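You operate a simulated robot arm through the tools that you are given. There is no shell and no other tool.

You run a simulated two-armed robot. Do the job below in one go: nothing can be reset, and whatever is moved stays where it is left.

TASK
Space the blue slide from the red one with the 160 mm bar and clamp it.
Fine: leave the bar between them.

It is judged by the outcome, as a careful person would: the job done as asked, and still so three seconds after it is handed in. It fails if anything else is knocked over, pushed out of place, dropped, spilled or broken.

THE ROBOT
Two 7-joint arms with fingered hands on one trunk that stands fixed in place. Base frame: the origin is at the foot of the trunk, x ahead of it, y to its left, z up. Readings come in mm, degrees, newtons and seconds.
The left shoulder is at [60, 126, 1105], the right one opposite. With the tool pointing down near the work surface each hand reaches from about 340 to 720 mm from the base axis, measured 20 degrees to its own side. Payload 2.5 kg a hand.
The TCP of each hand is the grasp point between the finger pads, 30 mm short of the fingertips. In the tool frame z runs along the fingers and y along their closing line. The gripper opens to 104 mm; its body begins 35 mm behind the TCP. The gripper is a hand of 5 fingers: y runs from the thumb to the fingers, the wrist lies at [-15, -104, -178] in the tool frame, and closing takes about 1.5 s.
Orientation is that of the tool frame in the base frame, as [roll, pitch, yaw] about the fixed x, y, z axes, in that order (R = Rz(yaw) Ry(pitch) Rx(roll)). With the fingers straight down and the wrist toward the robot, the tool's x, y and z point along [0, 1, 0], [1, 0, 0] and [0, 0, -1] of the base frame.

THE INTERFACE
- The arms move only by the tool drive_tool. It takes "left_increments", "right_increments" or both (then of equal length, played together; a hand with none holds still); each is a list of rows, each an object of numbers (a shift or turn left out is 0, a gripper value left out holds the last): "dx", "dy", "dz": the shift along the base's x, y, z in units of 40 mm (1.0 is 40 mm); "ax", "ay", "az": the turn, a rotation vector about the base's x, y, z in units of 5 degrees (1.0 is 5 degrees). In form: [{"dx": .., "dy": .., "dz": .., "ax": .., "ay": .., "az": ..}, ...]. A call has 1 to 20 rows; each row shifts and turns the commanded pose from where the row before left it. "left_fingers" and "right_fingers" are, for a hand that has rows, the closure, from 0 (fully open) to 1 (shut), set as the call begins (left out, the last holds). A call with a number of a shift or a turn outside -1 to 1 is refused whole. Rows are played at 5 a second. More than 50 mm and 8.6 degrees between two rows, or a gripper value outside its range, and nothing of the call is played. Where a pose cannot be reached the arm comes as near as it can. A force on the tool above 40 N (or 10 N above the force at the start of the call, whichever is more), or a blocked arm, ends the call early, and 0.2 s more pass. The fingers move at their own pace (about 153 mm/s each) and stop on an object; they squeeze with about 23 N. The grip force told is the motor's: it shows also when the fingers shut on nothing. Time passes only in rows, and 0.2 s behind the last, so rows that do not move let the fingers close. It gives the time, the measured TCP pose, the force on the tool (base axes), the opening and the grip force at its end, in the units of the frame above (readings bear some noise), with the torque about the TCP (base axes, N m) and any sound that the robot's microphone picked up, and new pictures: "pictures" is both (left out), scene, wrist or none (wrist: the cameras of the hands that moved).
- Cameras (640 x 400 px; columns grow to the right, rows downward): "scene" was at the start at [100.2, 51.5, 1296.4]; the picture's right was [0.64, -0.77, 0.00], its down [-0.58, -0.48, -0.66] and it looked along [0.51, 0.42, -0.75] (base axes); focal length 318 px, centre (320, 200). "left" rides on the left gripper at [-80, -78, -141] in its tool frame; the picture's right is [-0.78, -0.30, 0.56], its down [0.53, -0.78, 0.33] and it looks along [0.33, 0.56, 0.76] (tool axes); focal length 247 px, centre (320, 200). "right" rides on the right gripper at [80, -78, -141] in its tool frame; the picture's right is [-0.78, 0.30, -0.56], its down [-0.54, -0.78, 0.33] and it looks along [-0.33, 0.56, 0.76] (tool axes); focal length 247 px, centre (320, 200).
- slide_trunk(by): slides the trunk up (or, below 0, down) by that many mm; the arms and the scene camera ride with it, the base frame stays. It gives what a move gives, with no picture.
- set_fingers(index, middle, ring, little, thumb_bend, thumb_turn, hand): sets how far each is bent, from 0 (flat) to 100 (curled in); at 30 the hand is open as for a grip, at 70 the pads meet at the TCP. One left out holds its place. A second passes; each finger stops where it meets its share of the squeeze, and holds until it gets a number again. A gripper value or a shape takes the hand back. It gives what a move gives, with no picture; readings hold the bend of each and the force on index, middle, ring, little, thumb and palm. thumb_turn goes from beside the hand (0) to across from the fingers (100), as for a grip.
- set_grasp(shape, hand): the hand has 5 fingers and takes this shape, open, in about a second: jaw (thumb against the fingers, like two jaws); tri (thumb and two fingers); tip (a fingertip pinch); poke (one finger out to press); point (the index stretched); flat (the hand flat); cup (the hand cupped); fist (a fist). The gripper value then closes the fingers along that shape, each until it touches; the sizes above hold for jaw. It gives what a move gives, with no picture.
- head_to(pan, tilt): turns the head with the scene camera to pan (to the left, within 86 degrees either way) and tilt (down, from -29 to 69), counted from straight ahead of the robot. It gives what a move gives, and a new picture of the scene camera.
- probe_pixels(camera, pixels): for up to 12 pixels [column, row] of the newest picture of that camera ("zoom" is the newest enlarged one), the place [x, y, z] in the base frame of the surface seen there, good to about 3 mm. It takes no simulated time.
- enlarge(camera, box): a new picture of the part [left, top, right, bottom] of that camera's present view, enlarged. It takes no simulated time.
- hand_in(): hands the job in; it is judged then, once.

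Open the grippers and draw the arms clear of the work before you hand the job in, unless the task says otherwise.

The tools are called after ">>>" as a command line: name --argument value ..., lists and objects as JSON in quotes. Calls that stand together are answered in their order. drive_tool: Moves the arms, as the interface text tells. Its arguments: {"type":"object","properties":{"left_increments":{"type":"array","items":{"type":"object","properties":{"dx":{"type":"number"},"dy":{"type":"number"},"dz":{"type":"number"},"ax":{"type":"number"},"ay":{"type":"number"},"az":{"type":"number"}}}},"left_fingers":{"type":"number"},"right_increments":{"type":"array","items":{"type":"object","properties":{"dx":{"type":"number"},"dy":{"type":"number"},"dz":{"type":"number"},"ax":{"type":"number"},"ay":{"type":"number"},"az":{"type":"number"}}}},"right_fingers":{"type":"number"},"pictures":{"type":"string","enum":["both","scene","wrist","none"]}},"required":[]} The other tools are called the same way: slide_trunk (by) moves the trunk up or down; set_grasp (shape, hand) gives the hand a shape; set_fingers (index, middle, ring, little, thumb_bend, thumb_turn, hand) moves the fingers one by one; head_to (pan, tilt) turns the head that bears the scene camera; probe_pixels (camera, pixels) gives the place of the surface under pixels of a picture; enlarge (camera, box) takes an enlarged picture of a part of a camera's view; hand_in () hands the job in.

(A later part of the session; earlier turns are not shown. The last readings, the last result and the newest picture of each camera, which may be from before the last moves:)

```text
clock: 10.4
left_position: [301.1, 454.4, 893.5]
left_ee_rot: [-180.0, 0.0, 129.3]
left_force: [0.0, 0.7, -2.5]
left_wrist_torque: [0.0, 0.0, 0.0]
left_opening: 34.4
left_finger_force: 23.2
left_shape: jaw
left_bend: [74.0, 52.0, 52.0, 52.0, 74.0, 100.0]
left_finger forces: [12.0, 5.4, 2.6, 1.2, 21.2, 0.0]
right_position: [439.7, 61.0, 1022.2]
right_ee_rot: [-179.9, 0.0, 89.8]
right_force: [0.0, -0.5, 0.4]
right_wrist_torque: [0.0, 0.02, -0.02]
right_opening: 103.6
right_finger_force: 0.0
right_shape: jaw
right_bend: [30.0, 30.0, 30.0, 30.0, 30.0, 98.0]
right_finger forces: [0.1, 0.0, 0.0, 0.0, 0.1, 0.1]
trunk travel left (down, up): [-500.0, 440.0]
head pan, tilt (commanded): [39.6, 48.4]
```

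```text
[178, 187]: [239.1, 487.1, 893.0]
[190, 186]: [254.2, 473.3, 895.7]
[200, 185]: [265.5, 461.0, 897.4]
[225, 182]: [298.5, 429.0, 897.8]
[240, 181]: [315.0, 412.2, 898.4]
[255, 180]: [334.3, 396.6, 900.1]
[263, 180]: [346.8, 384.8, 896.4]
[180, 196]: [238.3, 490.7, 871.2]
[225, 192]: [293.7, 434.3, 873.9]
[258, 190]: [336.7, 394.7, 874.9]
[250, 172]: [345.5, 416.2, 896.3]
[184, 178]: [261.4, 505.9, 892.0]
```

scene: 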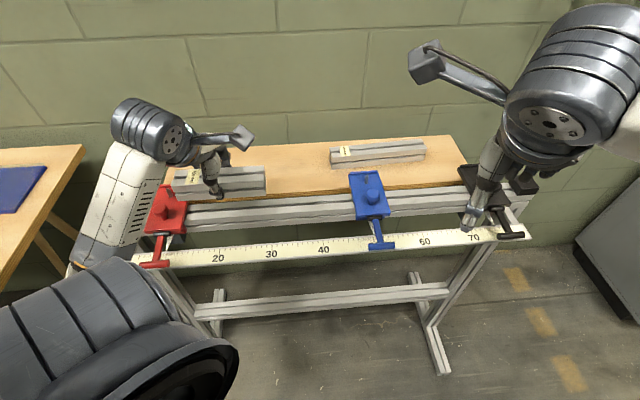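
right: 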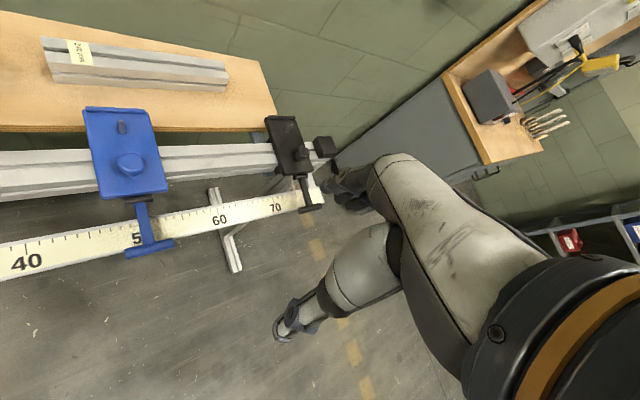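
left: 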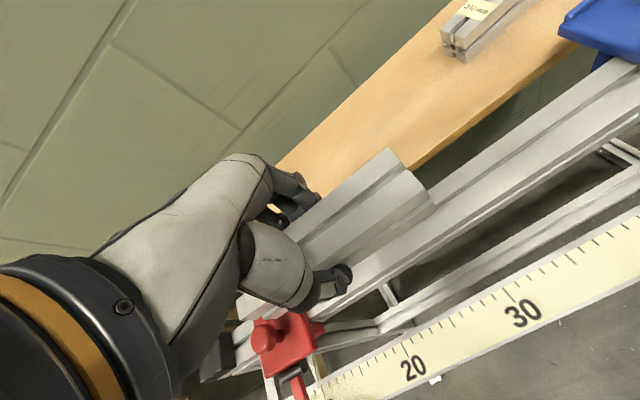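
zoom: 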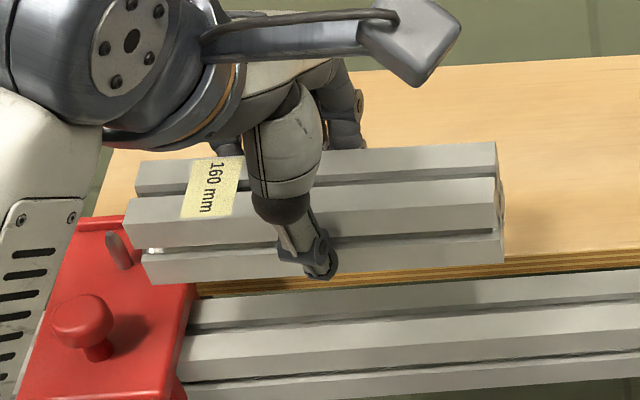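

The bar's front face is at n≈515, about 1° off the rail. I double check the red slide's edge location in this view.

>>> probe_pixels --camera "zoom" --pixels '[[180, 300], [187, 300], [165, 380], [172, 380], [175, 340], [182, 340], [200, 350], [185, 380]]'

>>> enlarge --camera "left" --box '[200, 200, 400, 400]'

```text
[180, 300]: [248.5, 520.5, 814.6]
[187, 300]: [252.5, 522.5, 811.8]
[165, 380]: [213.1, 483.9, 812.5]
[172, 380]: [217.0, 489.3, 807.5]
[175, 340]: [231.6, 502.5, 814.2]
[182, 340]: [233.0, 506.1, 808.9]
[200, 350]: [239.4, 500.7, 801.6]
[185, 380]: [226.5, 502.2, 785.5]
```

```text
2.00 times, centred on (300, 300) of left
```

zoom: 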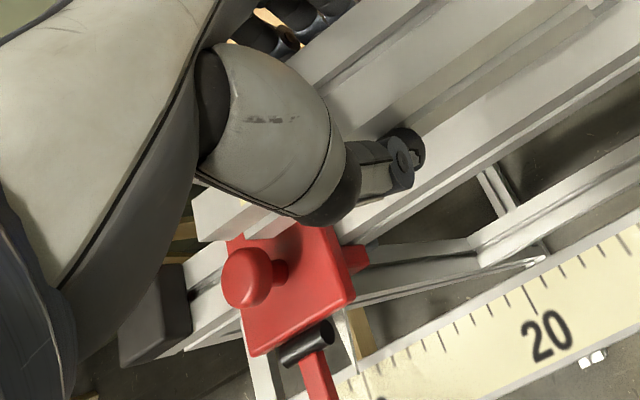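

Red's edge is at s≈−192 and the bar's left end at about −187, so it clears. I turn −1°, shift 2 mm away from red and lower to just above the rail.

>>> drive_tool --left_increments '[{"dx": 0.035, "dy": -0.035, "az": -0.2, "dz": -0.3}, {"dz": -0.4}, {"dz": -0.3}, {"dz": -0.2}, {"dz": -0.1}, {"dz": -0.05}, {}]'

```text
clock: 12.0
left_position: [302.7, 453.6, 839.5]
left_ee_rot: [180.0, -0.1, 128.2]
left_force: [0.4, 1.0, -3.4]
left_wrist_torque: [0.01, 0.03, -0.03]
left_opening: 34.5
left_finger_force: 22.8
left_shape: jaw
left_bend: [74.0, 52.0, 52.0, 52.0, 74.0, 100.0]
left_finger forces: [12.0, 5.4, 2.7, 1.0, 21.1, 0.1]
right_position: [439.0, 59.4, 1023.0]
right_ee_rot: [-180.0, 0.0, 89.9]
right_force: [0.0, 0.0, 0.1]
right_wrist_torque: [0.0, 0.01, 0.0]
right_opening: 103.6
right_finger_force: 0.1
right_shape: jaw
right_bend: [30.0, 30.0, 30.0, 30.0, 30.0, 98.0]
right_finger forces: [0.1, 0.0, 0.1, 0.0, 0.1, 0.0]
trunk travel left (down, up): [-500.0, 440.0]
head pan, tilt (commanded): [39.6, 48.4]
```

scene: 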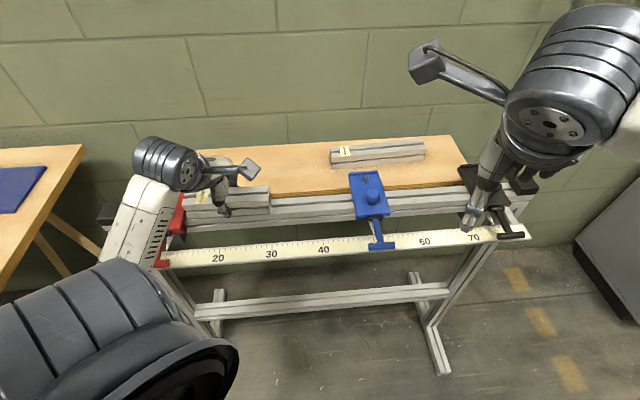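
left: 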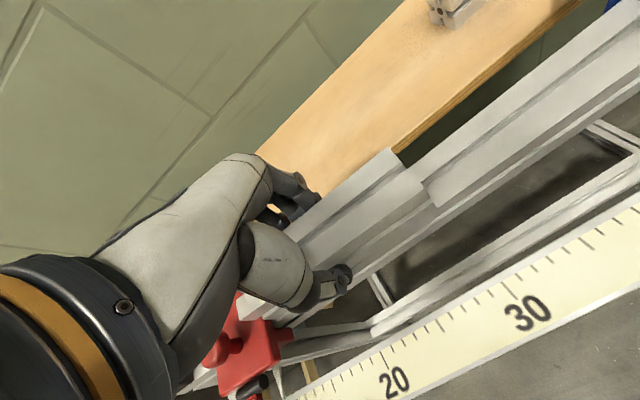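

Bar bottom should be ~4 mm above the rail. I check the forearm's clearance to the red slide and the bar/red gap.

>>> enlarge --camera "scene" --box '[110, 160, 290, 280]'

>>> probe_pixels --camera "scene" --pixels '[[130, 240], [150, 240], [155, 255], [170, 210], [165, 195], [140, 200], [205, 208], [225, 207], [250, 205], [262, 204], [205, 198], [250, 195]]'

>>> enlarge --camera "left" --box '[180, 240, 340, 400]'

```text
3.33 times, centred on (200, 220) of scene
```

zoom: 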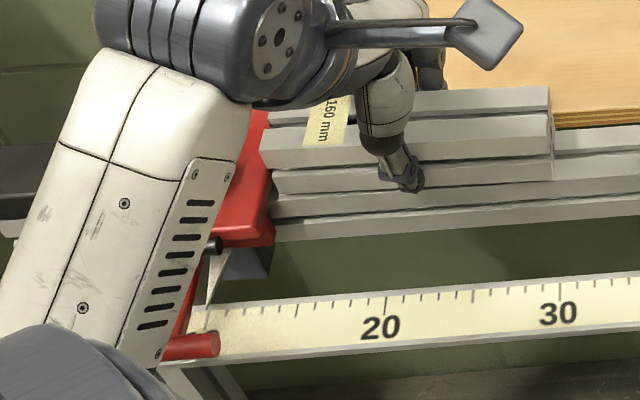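

```text
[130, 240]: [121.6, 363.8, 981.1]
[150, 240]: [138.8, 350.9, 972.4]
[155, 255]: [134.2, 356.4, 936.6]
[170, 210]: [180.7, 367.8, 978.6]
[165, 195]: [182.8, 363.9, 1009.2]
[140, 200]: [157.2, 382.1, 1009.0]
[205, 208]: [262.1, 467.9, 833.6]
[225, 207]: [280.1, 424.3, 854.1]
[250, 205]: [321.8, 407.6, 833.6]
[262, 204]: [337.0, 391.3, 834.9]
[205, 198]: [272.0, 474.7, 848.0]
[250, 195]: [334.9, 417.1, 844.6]
```

```text
2.50 times, centred on (260, 320) of left
```

zoom: 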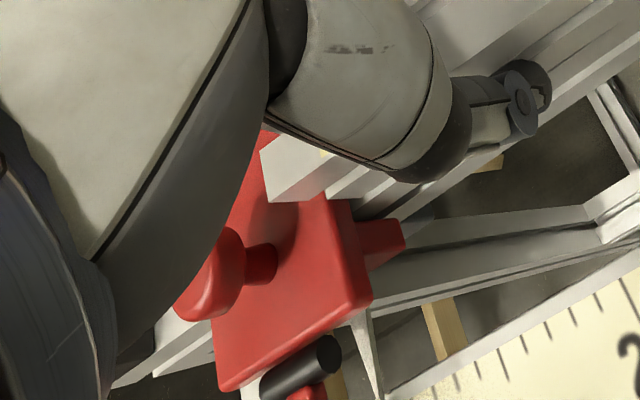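

Everything is clear and the bar's face is parallel to the rail (n 515–516). I lower in 1 mm steps while watching the force.

>>> drive_tool --left_increments '[{"dz": -0.025}, {"dz": -0.025}, {"dz": -0.025}, {}]' --pictures "none"

>>> drive_tool --left_increments '[{"dz": -0.025}, {"dz": -0.02}, {}]' --pictures "none"

```text
clock: 13.0
left_position: [304.6, 452.9, 837.2]
left_ee_rot: [180.0, -0.1, 128.3]
left_force: [0.5, -0.7, -2.4]
left_wrist_torque: [0.01, 0.01, 0.01]
left_opening: 34.4
left_finger_force: 23.1
left_shape: jaw
left_bend: [74.0, 52.0, 52.0, 52.0, 74.0, 100.0]
left_finger forces: [12.1, 5.4, 2.6, 1.1, 21.1, 0.0]
right_position: [438.8, 61.4, 1022.0]
right_ee_rot: [180.0, 0.1, 89.9]
right_force: [0.0, 0.4, 0.3]
right_wrist_torque: [0.03, -0.01, 0.0]
right_opening: 103.4
right_finger_force: 0.1
right_shape: jaw
right_bend: [30.0, 30.0, 30.0, 30.0, 30.0, 98.0]
right_finger forces: [0.0, 0.1, 0.0, 0.0, 0.0, 0.0]
trunk travel left (down, up): [-500.0, 440.0]
head pan, tilt (commanded): [39.6, 48.4]
```

```text
clock: 13.8
left_position: [305.1, 452.4, 835.4]
left_ee_rot: [179.9, 0.0, 128.3]
left_force: [-0.2, 0.0, 1.4]
left_wrist_torque: [-0.07, 0.07, -0.02]
left_opening: 34.5
left_finger_force: 22.8
left_shape: jaw
left_bend: [74.0, 52.0, 52.0, 52.0, 74.0, 100.0]
left_finger forces: [11.8, 5.2, 2.6, 1.3, 21.8, 0.0]
right_position: [438.6, 60.6, 1022.1]
right_ee_rot: [-180.0, 0.1, 89.8]
right_force: [-0.5, 0.8, 0.1]
right_wrist_torque: [-0.01, 0.01, -0.03]
right_opening: 103.6
right_finger_force: 0.0
right_shape: jaw
right_bend: [30.0, 30.0, 30.0, 30.0, 30.0, 98.0]
right_finger forces: [0.0, 0.0, 0.0, 0.0, 0.0, 0.0]
trunk travel left (down, up): [-500.0, 440.0]
head pan, tilt (commanded): [39.6, 48.4]
```

The force flipped from −2.4 to +1.4 N: the bar now rests on the rail. I open the left hand.

>>> drive_tool --left_increments '[{}, {}, {}, {}, {}, {}, {}, {}]' --left_fingers 0

```text
clock: 15.6
left_position: [304.1, 452.8, 836.3]
left_ee_rot: [180.0, 0.0, 128.3]
left_force: [-0.6, 0.5, 0.5]
left_wrist_torque: [0.03, 0.03, -0.01]
left_opening: 103.6
left_finger_force: 0.1
left_shape: jaw
left_bend: [30.0, 30.0, 30.0, 30.0, 30.0, 98.0]
left_finger forces: [0.0, 0.0, 0.1, 0.0, 0.0, 0.1]
right_position: [437.4, 59.3, 1022.5]
right_ee_rot: [-180.0, 0.0, 89.9]
right_force: [0.0, 0.0, 0.7]
right_wrist_torque: [0.01, -0.02, 0.0]
right_opening: 103.9
right_finger_force: 0.1
right_shape: jaw
right_bend: [30.0, 30.0, 30.0, 30.0, 30.0, 98.0]
right_finger forces: [0.0, 0.0, 0.1, 0.0, 0.0, 0.0]
trunk travel left (down, up): [-500.0, 440.0]
head pan, tilt (commanded): [39.6, 48.4]
```

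scene: 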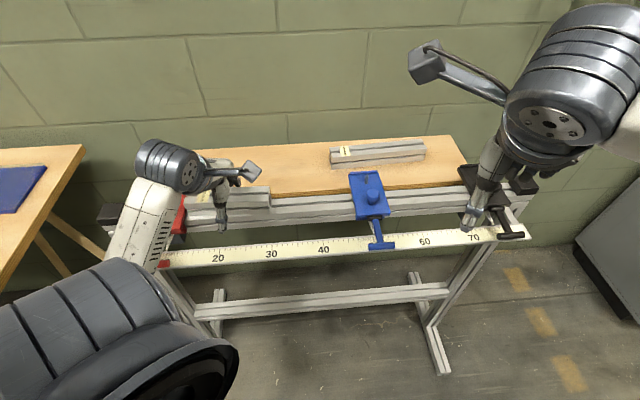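
left: 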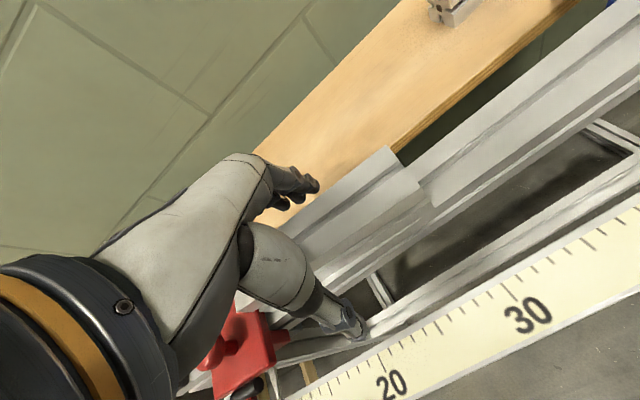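

The bar stayed in place on release. I raise the left hand straight up and park it to the left, away from the work.

>>> drive_tool --left_increments '[{"dz": 0.4}, {"dz": 0.8}, {"dz": 0.9}, {"dz": 0.9}, {"dy": 0.65, "dz": 0.4}, {"dy": 0.65, "dz": 0.4}, {"dy": 0.65, "dz": 0.4}, {"dy": 0.65, "dz": 0.3}, {}]'

```text
clock: 17.6
left_position: [304.7, 555.0, 1015.5]
left_ee_rot: [-180.0, 0.0, 128.3]
left_force: [-0.5, 0.3, -0.6]
left_wrist_torque: [-0.03, 0.01, 0.02]
left_opening: 103.8
left_finger_force: 0.0
left_shape: jaw
left_bend: [30.0, 30.0, 30.0, 30.0, 30.0, 98.0]
left_finger forces: [0.0, 0.0, 0.0, 0.0, 0.0, 0.1]
right_position: [439.5, 60.0, 1022.8]
right_ee_rot: [-180.0, 0.0, 90.0]
right_force: [0.1, 0.2, -0.2]
right_wrist_torque: [-0.04, 0.01, -0.02]
right_opening: 103.6
right_finger_force: 0.0
right_shape: jaw
right_bend: [30.0, 30.0, 30.0, 30.0, 30.0, 98.0]
right_finger forces: [0.1, 0.0, 0.0, 0.0, 0.0, 0.1]
trunk travel left (down, up): [-500.0, 440.0]
head pan, tilt (commanded): [39.6, 48.4]
```

scene: 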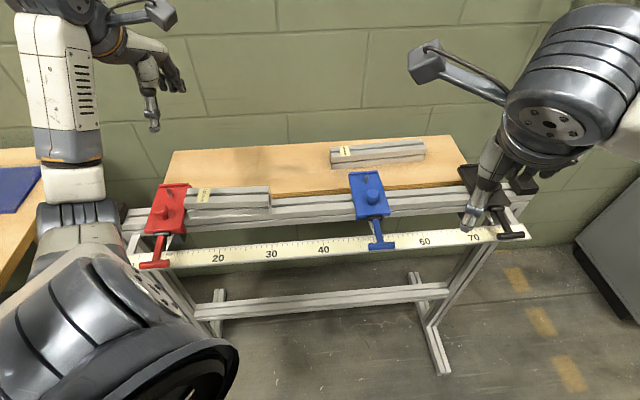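
left: 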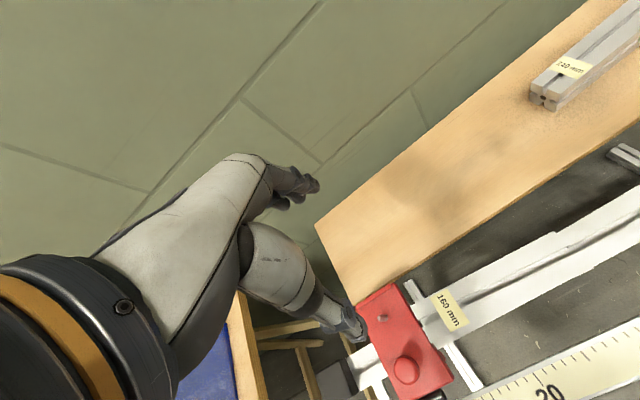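

The bar sits on the rail right beside the red slide at (185–270, 190–205). I zoom in to verify gap and alignment.

>>> enlarge --camera "scene" --box '[130, 170, 290, 270]'

>>> probe_pixels --camera "zoom" --pixels '[[230, 150], [300, 145], [400, 140], [500, 133], [550, 130], [240, 125], [530, 108], [400, 160], [240, 170], [545, 155], [216, 160], [470, 90]]'

>>> enlarge --camera "left" --box '[340, 270, 480, 400]'

```text
4.00 times, centred on (210, 220) of scene
```

zoom: 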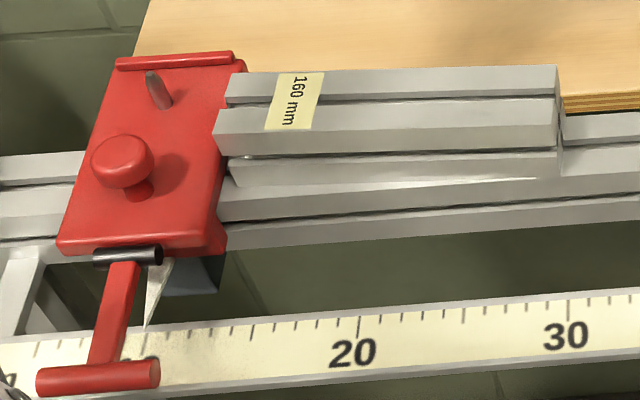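

```text
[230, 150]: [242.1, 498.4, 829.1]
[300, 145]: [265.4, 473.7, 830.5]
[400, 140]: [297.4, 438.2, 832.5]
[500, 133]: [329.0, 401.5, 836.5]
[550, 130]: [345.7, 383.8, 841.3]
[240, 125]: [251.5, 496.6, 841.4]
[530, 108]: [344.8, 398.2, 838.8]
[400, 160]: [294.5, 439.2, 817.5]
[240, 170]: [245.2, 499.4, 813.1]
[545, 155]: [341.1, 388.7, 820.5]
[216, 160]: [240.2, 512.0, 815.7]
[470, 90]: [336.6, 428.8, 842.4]
```

```text
3.08 times, centred on (410, 335) of left
```

zoom: 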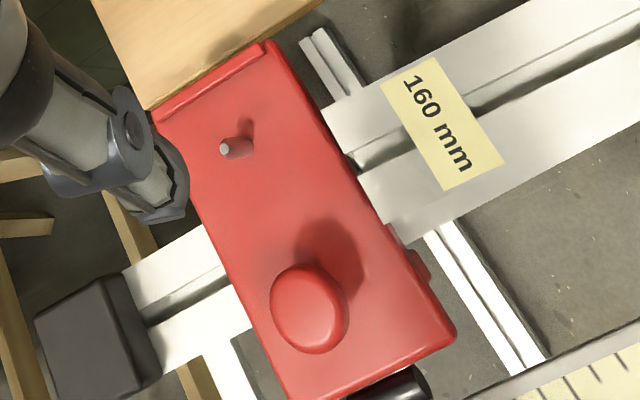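

On release the bar turned about 3° (front face n 523 at the left, 516 at the right). I'll bring the left hand back over its right part, open and astride it, to nudge that end square.

>>> drive_tool --left_increments '[{"dx": 0.2, "dy": -0.63, "dz": -0.3, "az": 0.27}, {"dx": 0.2, "dy": -0.63, "dz": -0.3, "az": 0.27}, {"dx": 0.2, "dy": -0.63, "dz": -0.3, "az": 0.27}, {"dx": 0.2, "dy": -0.63, "dz": -0.3, "az": 0.27}, {"dx": 0.18, "dy": -0.64, "dz": -0.3, "az": 0.26}, {}]'

```text
clock: 19.0
left_position: [343.2, 429.7, 953.8]
left_ee_rot: [-180.0, 0.0, 135.0]
left_force: [0.0, -0.1, -1.2]
left_wrist_torque: [0.0, 0.01, 0.01]
left_opening: 103.7
left_finger_force: 0.0
left_shape: jaw
left_bend: [30.0, 30.0, 30.0, 30.0, 30.0, 98.0]
left_finger forces: [0.0, 0.1, 0.0, 0.1, 0.0, 0.0]
right_position: [439.3, 59.7, 1022.8]
right_ee_rot: [180.0, -0.1, 89.9]
right_force: [-0.3, 0.5, -1.2]
right_wrist_torque: [0.0, 0.02, 0.0]
right_opening: 103.5
right_finger_force: 0.1
right_shape: jaw
right_bend: [30.0, 30.0, 30.0, 30.0, 30.0, 98.0]
right_finger forces: [0.1, 0.0, 0.1, 0.0, 0.1, 0.1]
trunk travel left (down, up): [-500.0, 440.0]
head pan, tilt (commanded): [39.6, 48.4]
```

scene: 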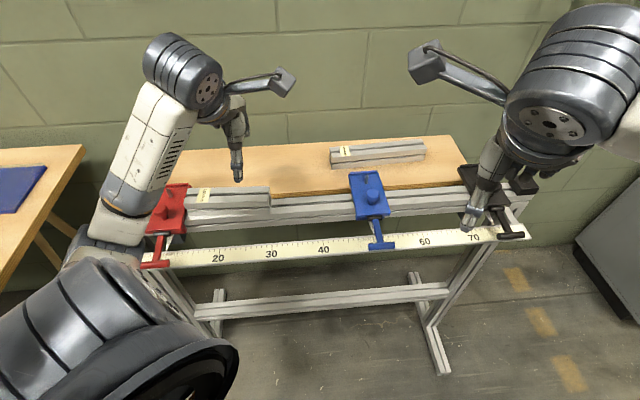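
left: 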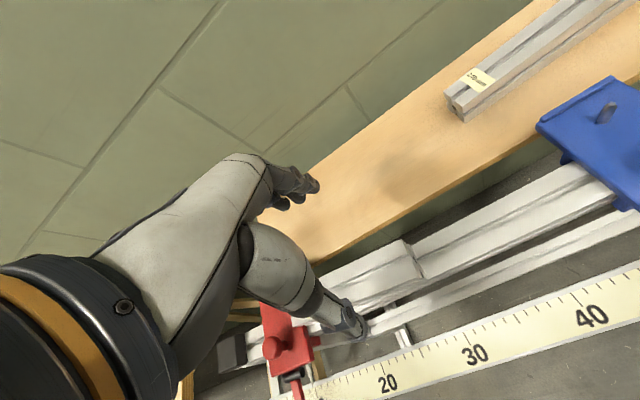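

Now I descend astride the bar to TCP z≈842 with the hand still open.

>>> drive_tool --left_increments '[{"dz": -0.8}, {"dz": -0.8}, {"dz": -0.7}, {"dz": -0.5}, {}]'

```text
clock: 20.2
left_position: [342.4, 430.8, 843.7]
left_ee_rot: [179.9, 0.0, 135.0]
left_force: [0.1, 1.1, 0.3]
left_wrist_torque: [-0.02, 0.02, -0.03]
left_opening: 103.6
left_finger_force: 0.1
left_shape: jaw
left_bend: [30.0, 30.0, 30.0, 30.0, 30.0, 98.0]
left_finger forces: [0.0, 0.0, 0.0, 0.1, 0.0, 0.1]
right_position: [439.7, 61.4, 1023.2]
right_ee_rot: [180.0, 0.0, 89.9]
right_force: [-0.2, -0.3, 0.0]
right_wrist_torque: [0.01, 0.03, 0.03]
right_opening: 103.6
right_finger_force: 0.1
right_shape: jaw
right_bend: [30.0, 30.0, 30.0, 30.0, 30.0, 98.0]
right_finger forces: [0.1, 0.1, 0.0, 0.0, 0.1, 0.0]
trunk travel left (down, up): [-500.0, 440.0]
head pan, tilt (commanded): [39.6, 48.4]
```

scene: 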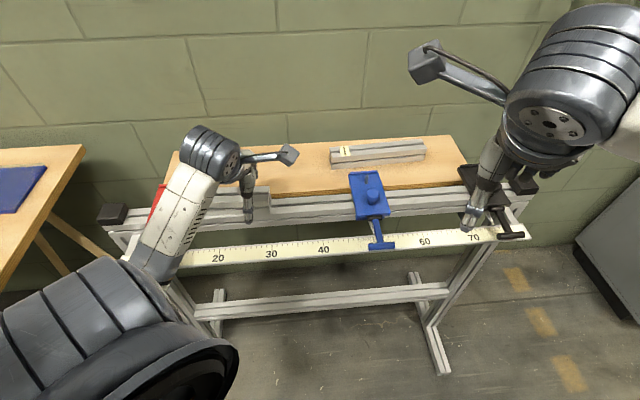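
left: 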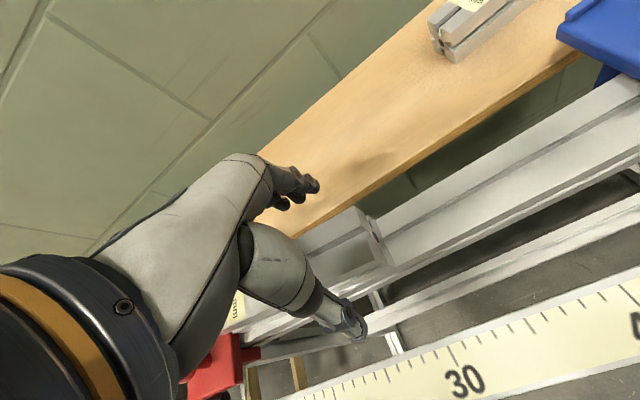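

I zoom to locate the thumb relative to the bar's front face and its right end.

>>> enlarge --camera "scene" --box '[190, 140, 310, 230]'

>>> probe_pixels --camera "scene" --pixels '[[248, 220], [247, 210], [246, 200], [262, 205], [267, 203], [258, 196]]'

>>> enlarge --camera "left" --box '[220, 150, 420, 350]'

```text
4.44 times, centred on (250, 185) of scene
```

zoom: 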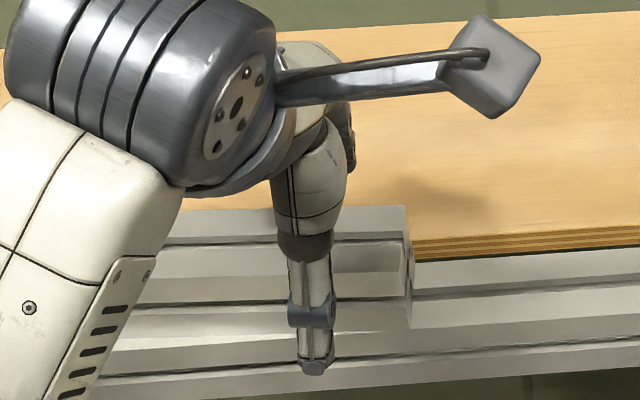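

```text
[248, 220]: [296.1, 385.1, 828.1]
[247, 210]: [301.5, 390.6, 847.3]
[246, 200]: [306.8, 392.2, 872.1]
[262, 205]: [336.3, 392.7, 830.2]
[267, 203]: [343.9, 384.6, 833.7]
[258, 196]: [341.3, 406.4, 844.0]
```

```text
2.00 times, centred on (320, 250) of left
```

zoom: 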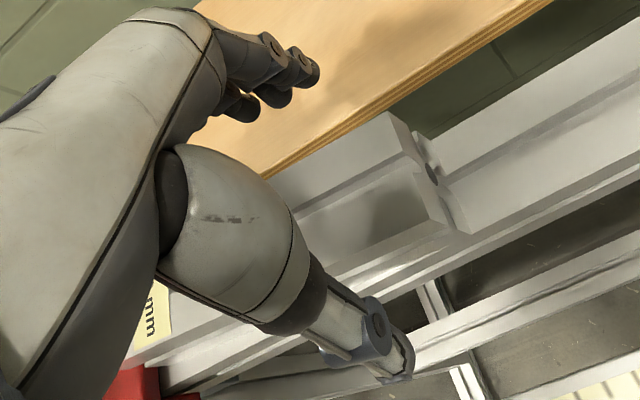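

The thumb's inner side is ~11 mm short of the bar's front face, about 45 mm right of bar centre. I move 13 mm along +n and look.

>>> drive_tool --left_increments '[{"dx": 0.09, "dy": 0.09}, {"dx": 0.09, "dy": 0.09}, {"dx": 0.05, "dy": 0.05}, {}]' --pictures "both"

>>> enlarge --camera "scene" --box '[170, 170, 290, 240]'

>>> enlarge --camera "left" --box '[220, 150, 420, 350]'

```text
clock: 21.2
left_position: [352.1, 439.7, 842.0]
left_ee_rot: [179.9, 0.1, 135.0]
left_force: [-1.2, 0.2, 1.0]
left_wrist_torque: [-0.01, 0.01, 0.01]
left_opening: 104.1
left_finger_force: 0.1
left_shape: jaw
left_bend: [30.0, 30.0, 30.0, 30.0, 30.0, 98.0]
left_finger forces: [0.1, 0.0, 0.0, 0.1, 0.1, 0.0]
right_position: [438.9, 60.6, 1022.5]
right_ee_rot: [-179.9, -0.1, 89.9]
right_force: [0.0, 0.5, 0.6]
right_wrist_torque: [0.0, -0.01, -0.02]
right_opening: 104.1
right_finger_force: 0.2
right_shape: jaw
right_bend: [30.0, 30.0, 30.0, 30.0, 30.0, 98.0]
right_finger forces: [0.1, 0.0, 0.1, 0.0, 0.0, 0.0]
trunk travel left (down, up): [-500.0, 440.0]
head pan, tilt (commanded): [39.6, 48.4]
```

scene: 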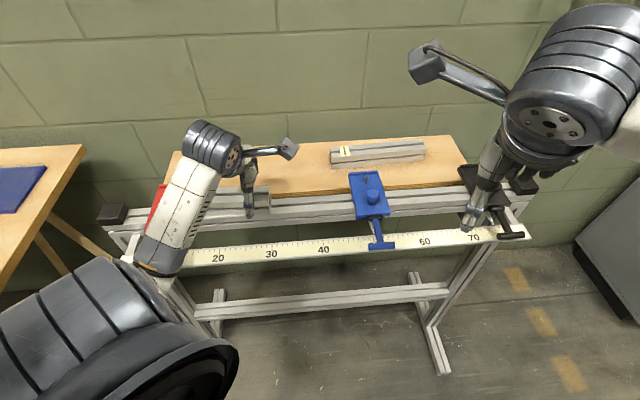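
left: 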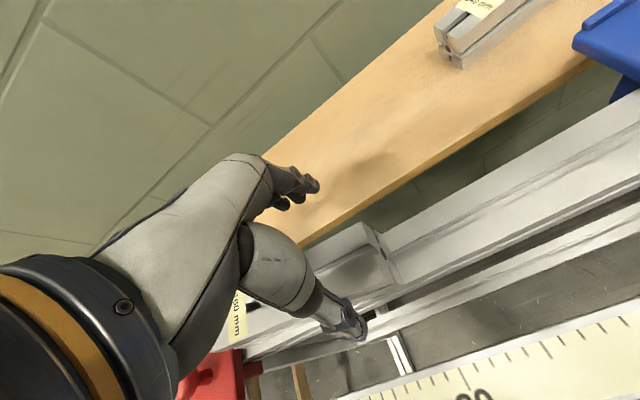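

```text
5.33 times, centred on (230, 205) of scene
```

zoom: 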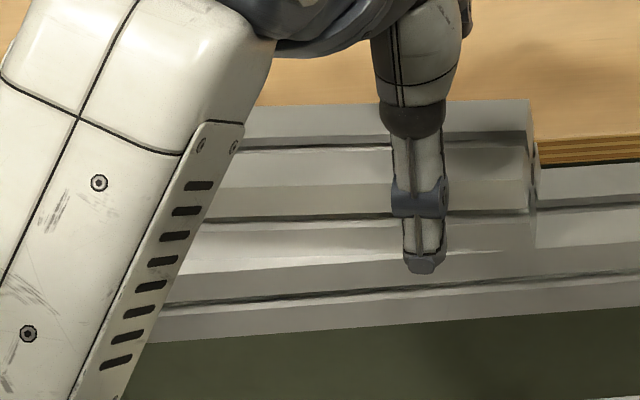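

```text
2.00 times, centred on (320, 250) of left
```

zoom: 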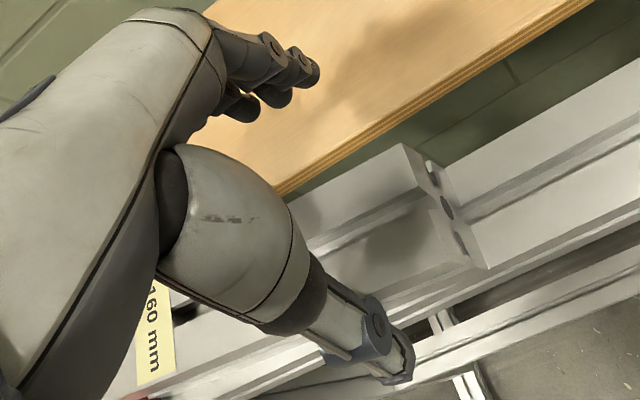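

I probe the bar's front face to see whether it has turned yet.

>>> probe_pixels --camera "scene" --pixels '[[218, 204], [225, 203], [236, 203], [262, 201], [266, 201], [220, 209], [230, 209], [262, 206], [267, 206], [249, 214], [248, 205], [247, 195]]'

```text
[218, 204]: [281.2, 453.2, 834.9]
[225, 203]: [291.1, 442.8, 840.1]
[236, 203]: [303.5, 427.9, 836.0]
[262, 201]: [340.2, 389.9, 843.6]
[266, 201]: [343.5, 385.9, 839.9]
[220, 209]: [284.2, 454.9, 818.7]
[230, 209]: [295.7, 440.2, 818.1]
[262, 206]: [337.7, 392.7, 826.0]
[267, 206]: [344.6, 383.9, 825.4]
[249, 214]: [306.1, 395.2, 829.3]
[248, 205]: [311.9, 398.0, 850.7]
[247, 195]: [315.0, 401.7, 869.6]
```

The bar hasn't moved yet; the thumb is just touching. I push 4 mm more along +n.

>>> drive_tool --left_increments '[{"dx": 0.035, "dy": 0.035}, {"dx": 0.035, "dy": 0.035}, {}]' --pictures "both"

>>> probe_pixels --camera "scene" --pixels '[[218, 204], [225, 203], [236, 203], [262, 201], [266, 201], [220, 209], [230, 209], [262, 206], [267, 206], [249, 214], [248, 205], [247, 195]]'

```text
clock: 22.0
left_position: [356.2, 441.4, 843.2]
left_ee_rot: [-180.0, 0.0, 134.9]
left_force: [0.2, 0.4, -1.0]
left_wrist_torque: [-0.08, 0.01, 0.02]
left_opening: 103.9
left_finger_force: 0.0
left_shape: jaw
left_bend: [30.0, 30.0, 30.0, 30.0, 30.0, 98.0]
left_finger forces: [0.0, 0.0, 0.1, 0.0, 0.6, 0.0]
right_position: [438.8, 60.2, 1021.7]
right_ee_rot: [179.9, 0.0, 89.9]
right_force: [0.9, 0.7, -0.5]
right_wrist_torque: [-0.01, -0.02, -0.01]
right_opening: 103.9
right_finger_force: 0.1
right_shape: jaw
right_bend: [30.0, 30.0, 30.0, 30.0, 30.0, 98.0]
right_finger forces: [0.1, 0.0, 0.0, 0.1, 0.0, 0.1]
trunk travel left (down, up): [-500.0, 440.0]
head pan, tilt (commanded): [39.6, 48.4]
```

scene: 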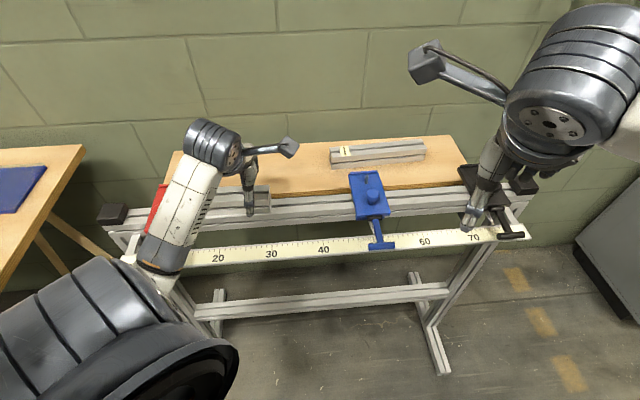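
left: 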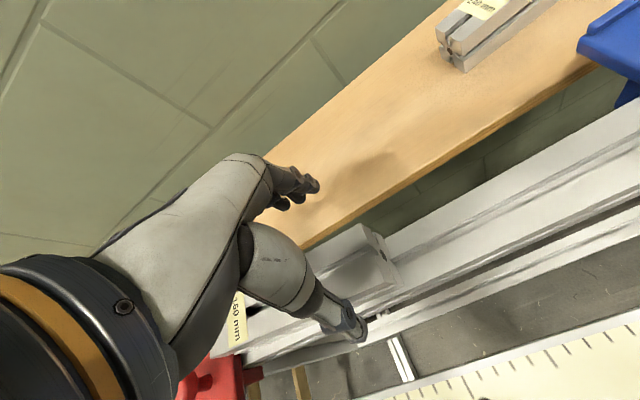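

```text
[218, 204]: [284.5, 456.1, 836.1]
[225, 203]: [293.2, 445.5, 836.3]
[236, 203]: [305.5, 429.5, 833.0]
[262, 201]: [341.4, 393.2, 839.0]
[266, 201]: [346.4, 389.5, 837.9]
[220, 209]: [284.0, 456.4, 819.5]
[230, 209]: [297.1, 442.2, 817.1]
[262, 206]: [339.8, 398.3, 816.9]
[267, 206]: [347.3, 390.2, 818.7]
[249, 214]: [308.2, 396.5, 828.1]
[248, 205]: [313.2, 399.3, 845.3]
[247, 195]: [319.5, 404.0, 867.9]
```

The thumb now bears on the bar (0.6 N) and its right end has moved to n≈520. I push 2.5 mm further, then back off and measure with many points.

>>> drive_tool --left_increments '[{"dx": 0.045, "dy": 0.045}, {}, {"dx": -0.2, "dy": -0.2}, {"dx": -0.2, "dy": -0.2}, {"dx": -0.1, "dy": -0.1, "dz": 0.3}, {"dz": 0.9}, {"dz": 0.9}, {"dz": 0.9}, {"dy": 0.65, "dz": 0.3}, {"dy": 0.65, "dz": 0.3}, {"dy": 0.65, "dz": 0.3}, {"dy": 0.65, "dz": 0.3}, {}]'

>>> enlarge --camera "scene" --box '[160, 170, 290, 240]'

```text
clock: 24.8
left_position: [335.8, 526.9, 1012.0]
left_ee_rot: [180.0, 0.1, 134.9]
left_force: [-0.1, 0.2, 0.0]
left_wrist_torque: [0.01, -0.01, -0.01]
left_opening: 104.0
left_finger_force: 0.1
left_shape: jaw
left_bend: [30.0, 30.0, 30.0, 30.0, 30.0, 98.0]
left_finger forces: [0.0, 0.0, 0.1, 0.0, 0.1, 0.0]
right_position: [439.1, 60.5, 1023.1]
right_ee_rot: [-179.9, 0.0, 89.9]
right_force: [0.5, 0.0, -0.3]
right_wrist_torque: [0.01, -0.01, -0.02]
right_opening: 103.4
right_finger_force: 0.1
right_shape: jaw
right_bend: [30.0, 30.0, 30.0, 30.0, 30.0, 98.0]
right_finger forces: [0.0, 0.0, 0.0, 0.0, 0.1, 0.0]
trunk travel left (down, up): [-500.0, 440.0]
head pan, tilt (commanded): [39.6, 48.4]
```

scene: 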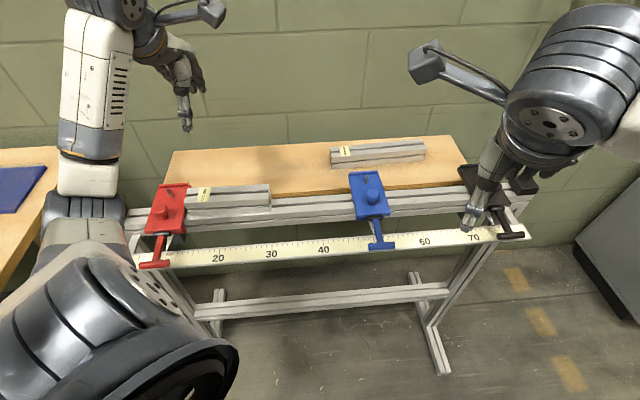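
left: 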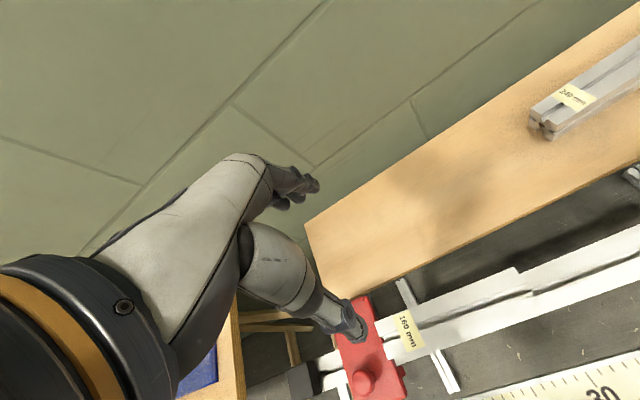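

```text
4.92 times, centred on (225, 205) of scene
```

zoom: 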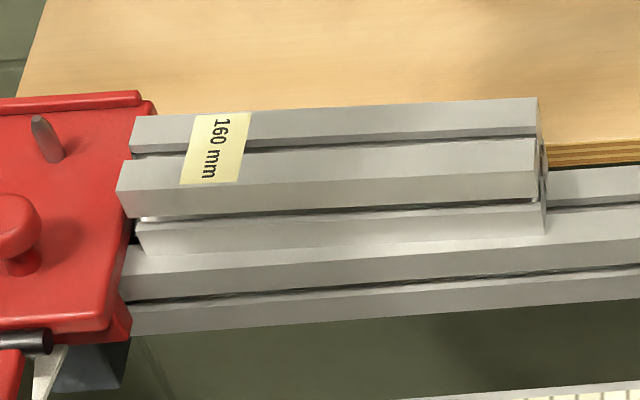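

I probe a dozen points on the bar's front face and on the rail's front lip to compare directions.

>>> probe_pixels --camera "zoom" --pixels '[[130, 205], [170, 203], [210, 201], [250, 199], [290, 197], [330, 195], [370, 192], [410, 190], [450, 188], [490, 186], [525, 184], [535, 182]]'

>>> probe_pixels --camera "zoom" --pixels '[[150, 242], [185, 240], [220, 238], [255, 236], [290, 234], [325, 232], [360, 229], [395, 227], [430, 225], [465, 223], [500, 221], [535, 219]]'

>>> probe_pixels --camera "zoom" --pixels '[[140, 288], [180, 285], [220, 282], [260, 279], [300, 276], [340, 273], [380, 270], [420, 267], [460, 264], [500, 261], [560, 257], [620, 253]]'

>>> probe_pixels --camera "zoom" --pixels '[[145, 132], [185, 131], [260, 127], [300, 125], [340, 123], [380, 121], [420, 118], [450, 117], [490, 114], [530, 112], [535, 155], [135, 170]]'

```text
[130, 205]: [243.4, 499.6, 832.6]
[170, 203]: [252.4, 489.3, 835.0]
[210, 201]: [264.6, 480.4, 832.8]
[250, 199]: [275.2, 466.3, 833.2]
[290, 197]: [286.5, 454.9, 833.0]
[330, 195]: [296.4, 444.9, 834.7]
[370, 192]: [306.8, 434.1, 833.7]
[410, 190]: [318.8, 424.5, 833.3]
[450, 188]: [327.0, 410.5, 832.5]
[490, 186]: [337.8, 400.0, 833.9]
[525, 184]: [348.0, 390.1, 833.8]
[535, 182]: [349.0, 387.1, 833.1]
```

```text
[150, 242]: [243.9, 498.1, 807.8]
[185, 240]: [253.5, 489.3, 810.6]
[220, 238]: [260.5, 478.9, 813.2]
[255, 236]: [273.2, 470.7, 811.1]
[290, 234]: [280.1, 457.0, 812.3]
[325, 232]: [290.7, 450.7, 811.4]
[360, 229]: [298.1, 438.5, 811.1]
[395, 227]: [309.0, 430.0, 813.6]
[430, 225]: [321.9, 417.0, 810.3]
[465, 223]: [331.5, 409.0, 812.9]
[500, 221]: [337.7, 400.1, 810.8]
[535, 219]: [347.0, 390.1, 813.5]
```

```text
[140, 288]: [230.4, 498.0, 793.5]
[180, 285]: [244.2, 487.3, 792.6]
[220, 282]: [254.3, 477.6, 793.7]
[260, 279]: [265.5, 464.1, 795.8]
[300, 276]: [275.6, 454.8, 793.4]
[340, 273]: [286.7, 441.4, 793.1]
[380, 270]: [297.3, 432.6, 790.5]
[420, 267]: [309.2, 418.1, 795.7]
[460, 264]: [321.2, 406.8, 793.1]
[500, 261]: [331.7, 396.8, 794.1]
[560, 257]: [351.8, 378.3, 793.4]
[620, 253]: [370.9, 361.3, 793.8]
```

```text
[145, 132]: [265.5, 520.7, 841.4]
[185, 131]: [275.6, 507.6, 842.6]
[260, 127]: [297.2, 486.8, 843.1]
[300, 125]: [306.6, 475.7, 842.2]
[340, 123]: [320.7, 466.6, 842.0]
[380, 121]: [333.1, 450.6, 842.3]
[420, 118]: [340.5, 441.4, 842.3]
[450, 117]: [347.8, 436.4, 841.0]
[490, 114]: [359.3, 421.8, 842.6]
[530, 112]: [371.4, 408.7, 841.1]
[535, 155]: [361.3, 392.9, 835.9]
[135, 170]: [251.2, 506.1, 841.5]
```

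The rail is at −45.0° and the bar still ~1.5° off. I do a second nudge with the thumb nearer the bar's right end, to TCP n≈568.8, then back out and up.

>>> drive_tool --left_increments '[{"dx": 0.133, "dy": -0.664, "dz": -0.369}, {"dx": 0.133, "dy": -0.664, "dz": -0.369}, {"dx": 0.133, "dy": -0.664, "dz": -0.369}, {"dx": 0.133, "dy": -0.664, "dz": -0.369}, {"dz": -0.9}, {"dz": -0.9}, {"dz": -0.6}, {"dz": -0.32}, {}]' --pictures "none"

```text
clock: 26.8
left_position: [358.8, 422.4, 843.0]
left_ee_rot: [179.9, -0.1, 135.0]
left_force: [-0.3, -0.4, 0.7]
left_wrist_torque: [-0.01, 0.02, 0.02]
left_opening: 103.8
left_finger_force: 0.0
left_shape: jaw
left_bend: [30.0, 30.0, 30.0, 30.0, 30.0, 98.0]
left_finger forces: [0.0, 0.0, 0.0, 0.1, 0.0, 0.0]
right_position: [438.5, 59.6, 1022.5]
right_ee_rot: [-180.0, -0.1, 89.8]
right_force: [-0.6, 0.5, 0.5]
right_wrist_torque: [0.05, 0.02, 0.02]
right_opening: 103.5
right_finger_force: 0.0
right_shape: jaw
right_bend: [30.0, 30.0, 30.0, 30.0, 30.0, 98.0]
right_finger forces: [0.0, 0.1, 0.0, 0.0, 0.1, 0.1]
trunk travel left (down, up): [-500.0, 440.0]
head pan, tilt (commanded): [39.6, 48.4]
```

At n≈551–552 now; I push about 17 mm along +n in slowing steps.

>>> drive_tool --left_increments '[{"dx": 0.12, "dy": 0.12}, {"dx": 0.08, "dy": 0.08}, {"dx": 0.05, "dy": 0.05}, {"dx": 0.05, "dy": 0.05}, {}, {}]' --pictures "none"

>>> drive_tool --left_increments '[{"dx": -0.2, "dy": -0.2}, {"dx": -0.2, "dy": -0.2}, {"dx": -0.1, "dy": -0.1, "dz": 0.3}, {"dz": 0.9}, {"dz": 0.9}, {"dz": 0.9}, {"dy": 0.65, "dz": 0.3}, {"dy": 0.65, "dz": 0.3}, {"dy": 0.65, "dz": 0.3}, {"dy": 0.65, "dz": 0.3}, {}]'

>>> enlarge --camera "scene" --box '[160, 170, 290, 240]'

>>> probe_pixels --camera "zoom" --pixels '[[130, 205], [170, 203], [210, 201], [250, 199], [290, 197], [330, 195], [370, 192], [410, 189], [450, 186], [490, 183], [525, 180], [535, 179]]'

>>> probe_pixels --camera "zoom" --pixels '[[150, 242], [185, 240], [220, 238], [255, 236], [290, 234], [325, 231], [360, 228], [395, 225], [430, 223], [465, 220], [500, 218], [535, 216]]'

```text
clock: 28.2
left_position: [370.1, 433.0, 843.8]
left_ee_rot: [-180.0, -0.1, 135.0]
left_force: [-0.8, -0.1, 0.3]
left_wrist_torque: [-0.06, 0.04, 0.02]
left_opening: 103.9
left_finger_force: 0.2
left_shape: jaw
left_bend: [30.0, 30.0, 30.0, 30.0, 29.0, 97.0]
left_finger forces: [0.0, 0.0, 0.1, 0.0, 0.9, 0.0]
right_position: [438.3, 60.0, 1022.9]
right_ee_rot: [-179.9, 0.0, 89.9]
right_force: [-0.3, 0.4, -0.4]
right_wrist_torque: [0.03, 0.0, 0.02]
right_opening: 103.8
right_finger_force: 0.0
right_shape: jaw
right_bend: [30.0, 30.0, 30.0, 30.0, 30.0, 98.0]
right_finger forces: [0.0, 0.0, 0.1, 0.0, 0.0, 0.0]
trunk travel left (down, up): [-500.0, 440.0]
head pan, tilt (commanded): [39.6, 48.4]
```

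```text
clock: 30.6
left_position: [349.9, 516.0, 1012.4]
left_ee_rot: [180.0, 0.0, 135.0]
left_force: [-0.2, 0.7, 0.3]
left_wrist_torque: [0.0, 0.01, 0.0]
left_opening: 103.9
left_finger_force: 0.1
left_shape: jaw
left_bend: [30.0, 30.0, 30.0, 30.0, 30.0, 97.0]
left_finger forces: [0.1, 0.1, 0.1, 0.1, 0.0, 0.0]
right_position: [438.7, 61.0, 1022.3]
right_ee_rot: [-179.9, 0.0, 89.9]
right_force: [0.4, -0.5, 0.3]
right_wrist_torque: [-0.01, 0.0, -0.01]
right_opening: 103.7
right_finger_force: 0.1
right_shape: jaw
right_bend: [30.0, 30.0, 30.0, 30.0, 30.0, 98.0]
right_finger forces: [0.1, 0.1, 0.0, 0.0, 0.1, 0.1]
trunk travel left (down, up): [-500.0, 440.0]
head pan, tilt (commanded): [39.6, 48.4]
```

scene: 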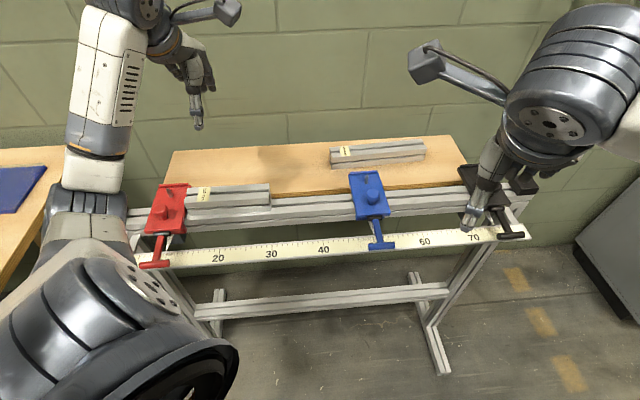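
left: 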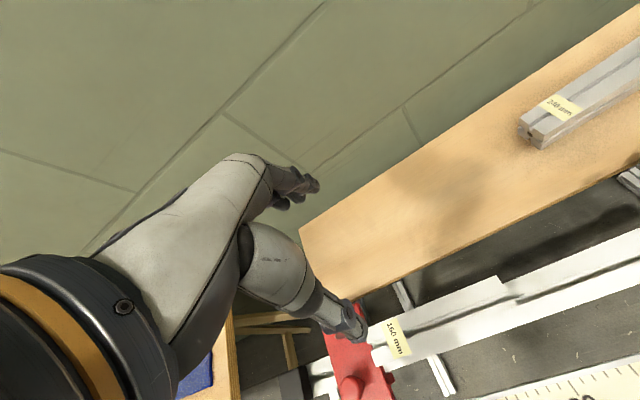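

```text
4.92 times, centred on (225, 205) of scene
```

zoom: 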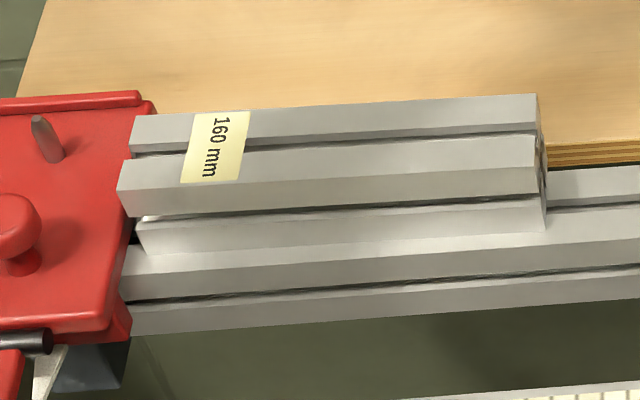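

```text
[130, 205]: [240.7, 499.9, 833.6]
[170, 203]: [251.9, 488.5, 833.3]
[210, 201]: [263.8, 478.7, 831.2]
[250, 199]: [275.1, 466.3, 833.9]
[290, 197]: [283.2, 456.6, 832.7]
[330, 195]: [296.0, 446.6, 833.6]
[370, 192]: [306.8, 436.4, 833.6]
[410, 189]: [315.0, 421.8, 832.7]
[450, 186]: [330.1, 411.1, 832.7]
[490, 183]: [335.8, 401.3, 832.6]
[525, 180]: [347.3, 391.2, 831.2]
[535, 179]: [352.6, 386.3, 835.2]
```

```text
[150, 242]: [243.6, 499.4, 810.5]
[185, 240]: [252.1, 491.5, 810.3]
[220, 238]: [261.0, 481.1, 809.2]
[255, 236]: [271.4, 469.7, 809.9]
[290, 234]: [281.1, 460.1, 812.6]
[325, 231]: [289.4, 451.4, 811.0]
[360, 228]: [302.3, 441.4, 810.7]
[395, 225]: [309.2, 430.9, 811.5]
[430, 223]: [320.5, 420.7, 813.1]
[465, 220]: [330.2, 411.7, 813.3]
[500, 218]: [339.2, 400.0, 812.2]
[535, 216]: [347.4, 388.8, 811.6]
```

The bar is now only ~0.95° off (by edge slopes −0.060 vs −0.072 expected). One more small nudge, about 1.8 mm beyond the last.

>>> drive_tool --left_increments '[{"dx": 0.045, "dy": -0.596, "dz": -0.375}, {"dx": 0.045, "dy": -0.596, "dz": -0.375}, {"dx": 0.045, "dy": -0.596, "dz": -0.375}, {"dx": 0.045, "dy": -0.596, "dz": -0.375}, {"dz": -0.9}, {"dz": -0.9}, {"dz": -0.6}, {"dz": -0.32}, {}]' --pictures "none"

```text
clock: 32.6
left_position: [358.3, 421.4, 840.7]
left_ee_rot: [180.0, 0.0, 135.1]
left_force: [0.0, -0.8, -0.1]
left_wrist_torque: [0.0, 0.02, -0.01]
left_opening: 103.9
left_finger_force: 0.0
left_shape: jaw
left_bend: [30.0, 30.0, 30.0, 30.0, 30.0, 97.0]
left_finger forces: [0.0, 0.0, 0.0, 0.1, 0.0, 0.0]
right_position: [438.6, 61.0, 1022.7]
right_ee_rot: [180.0, 0.1, 90.0]
right_force: [0.5, 0.3, 0.4]
right_wrist_torque: [0.0, 0.01, -0.02]
right_opening: 103.4
right_finger_force: 0.0
right_shape: jaw
right_bend: [30.0, 30.0, 30.0, 30.0, 30.0, 98.0]
right_finger forces: [0.1, 0.0, 0.0, 0.1, 0.0, 0.0]
trunk travel left (down, up): [-500.0, 440.0]
head pan, tilt (commanded): [39.6, 48.4]
```

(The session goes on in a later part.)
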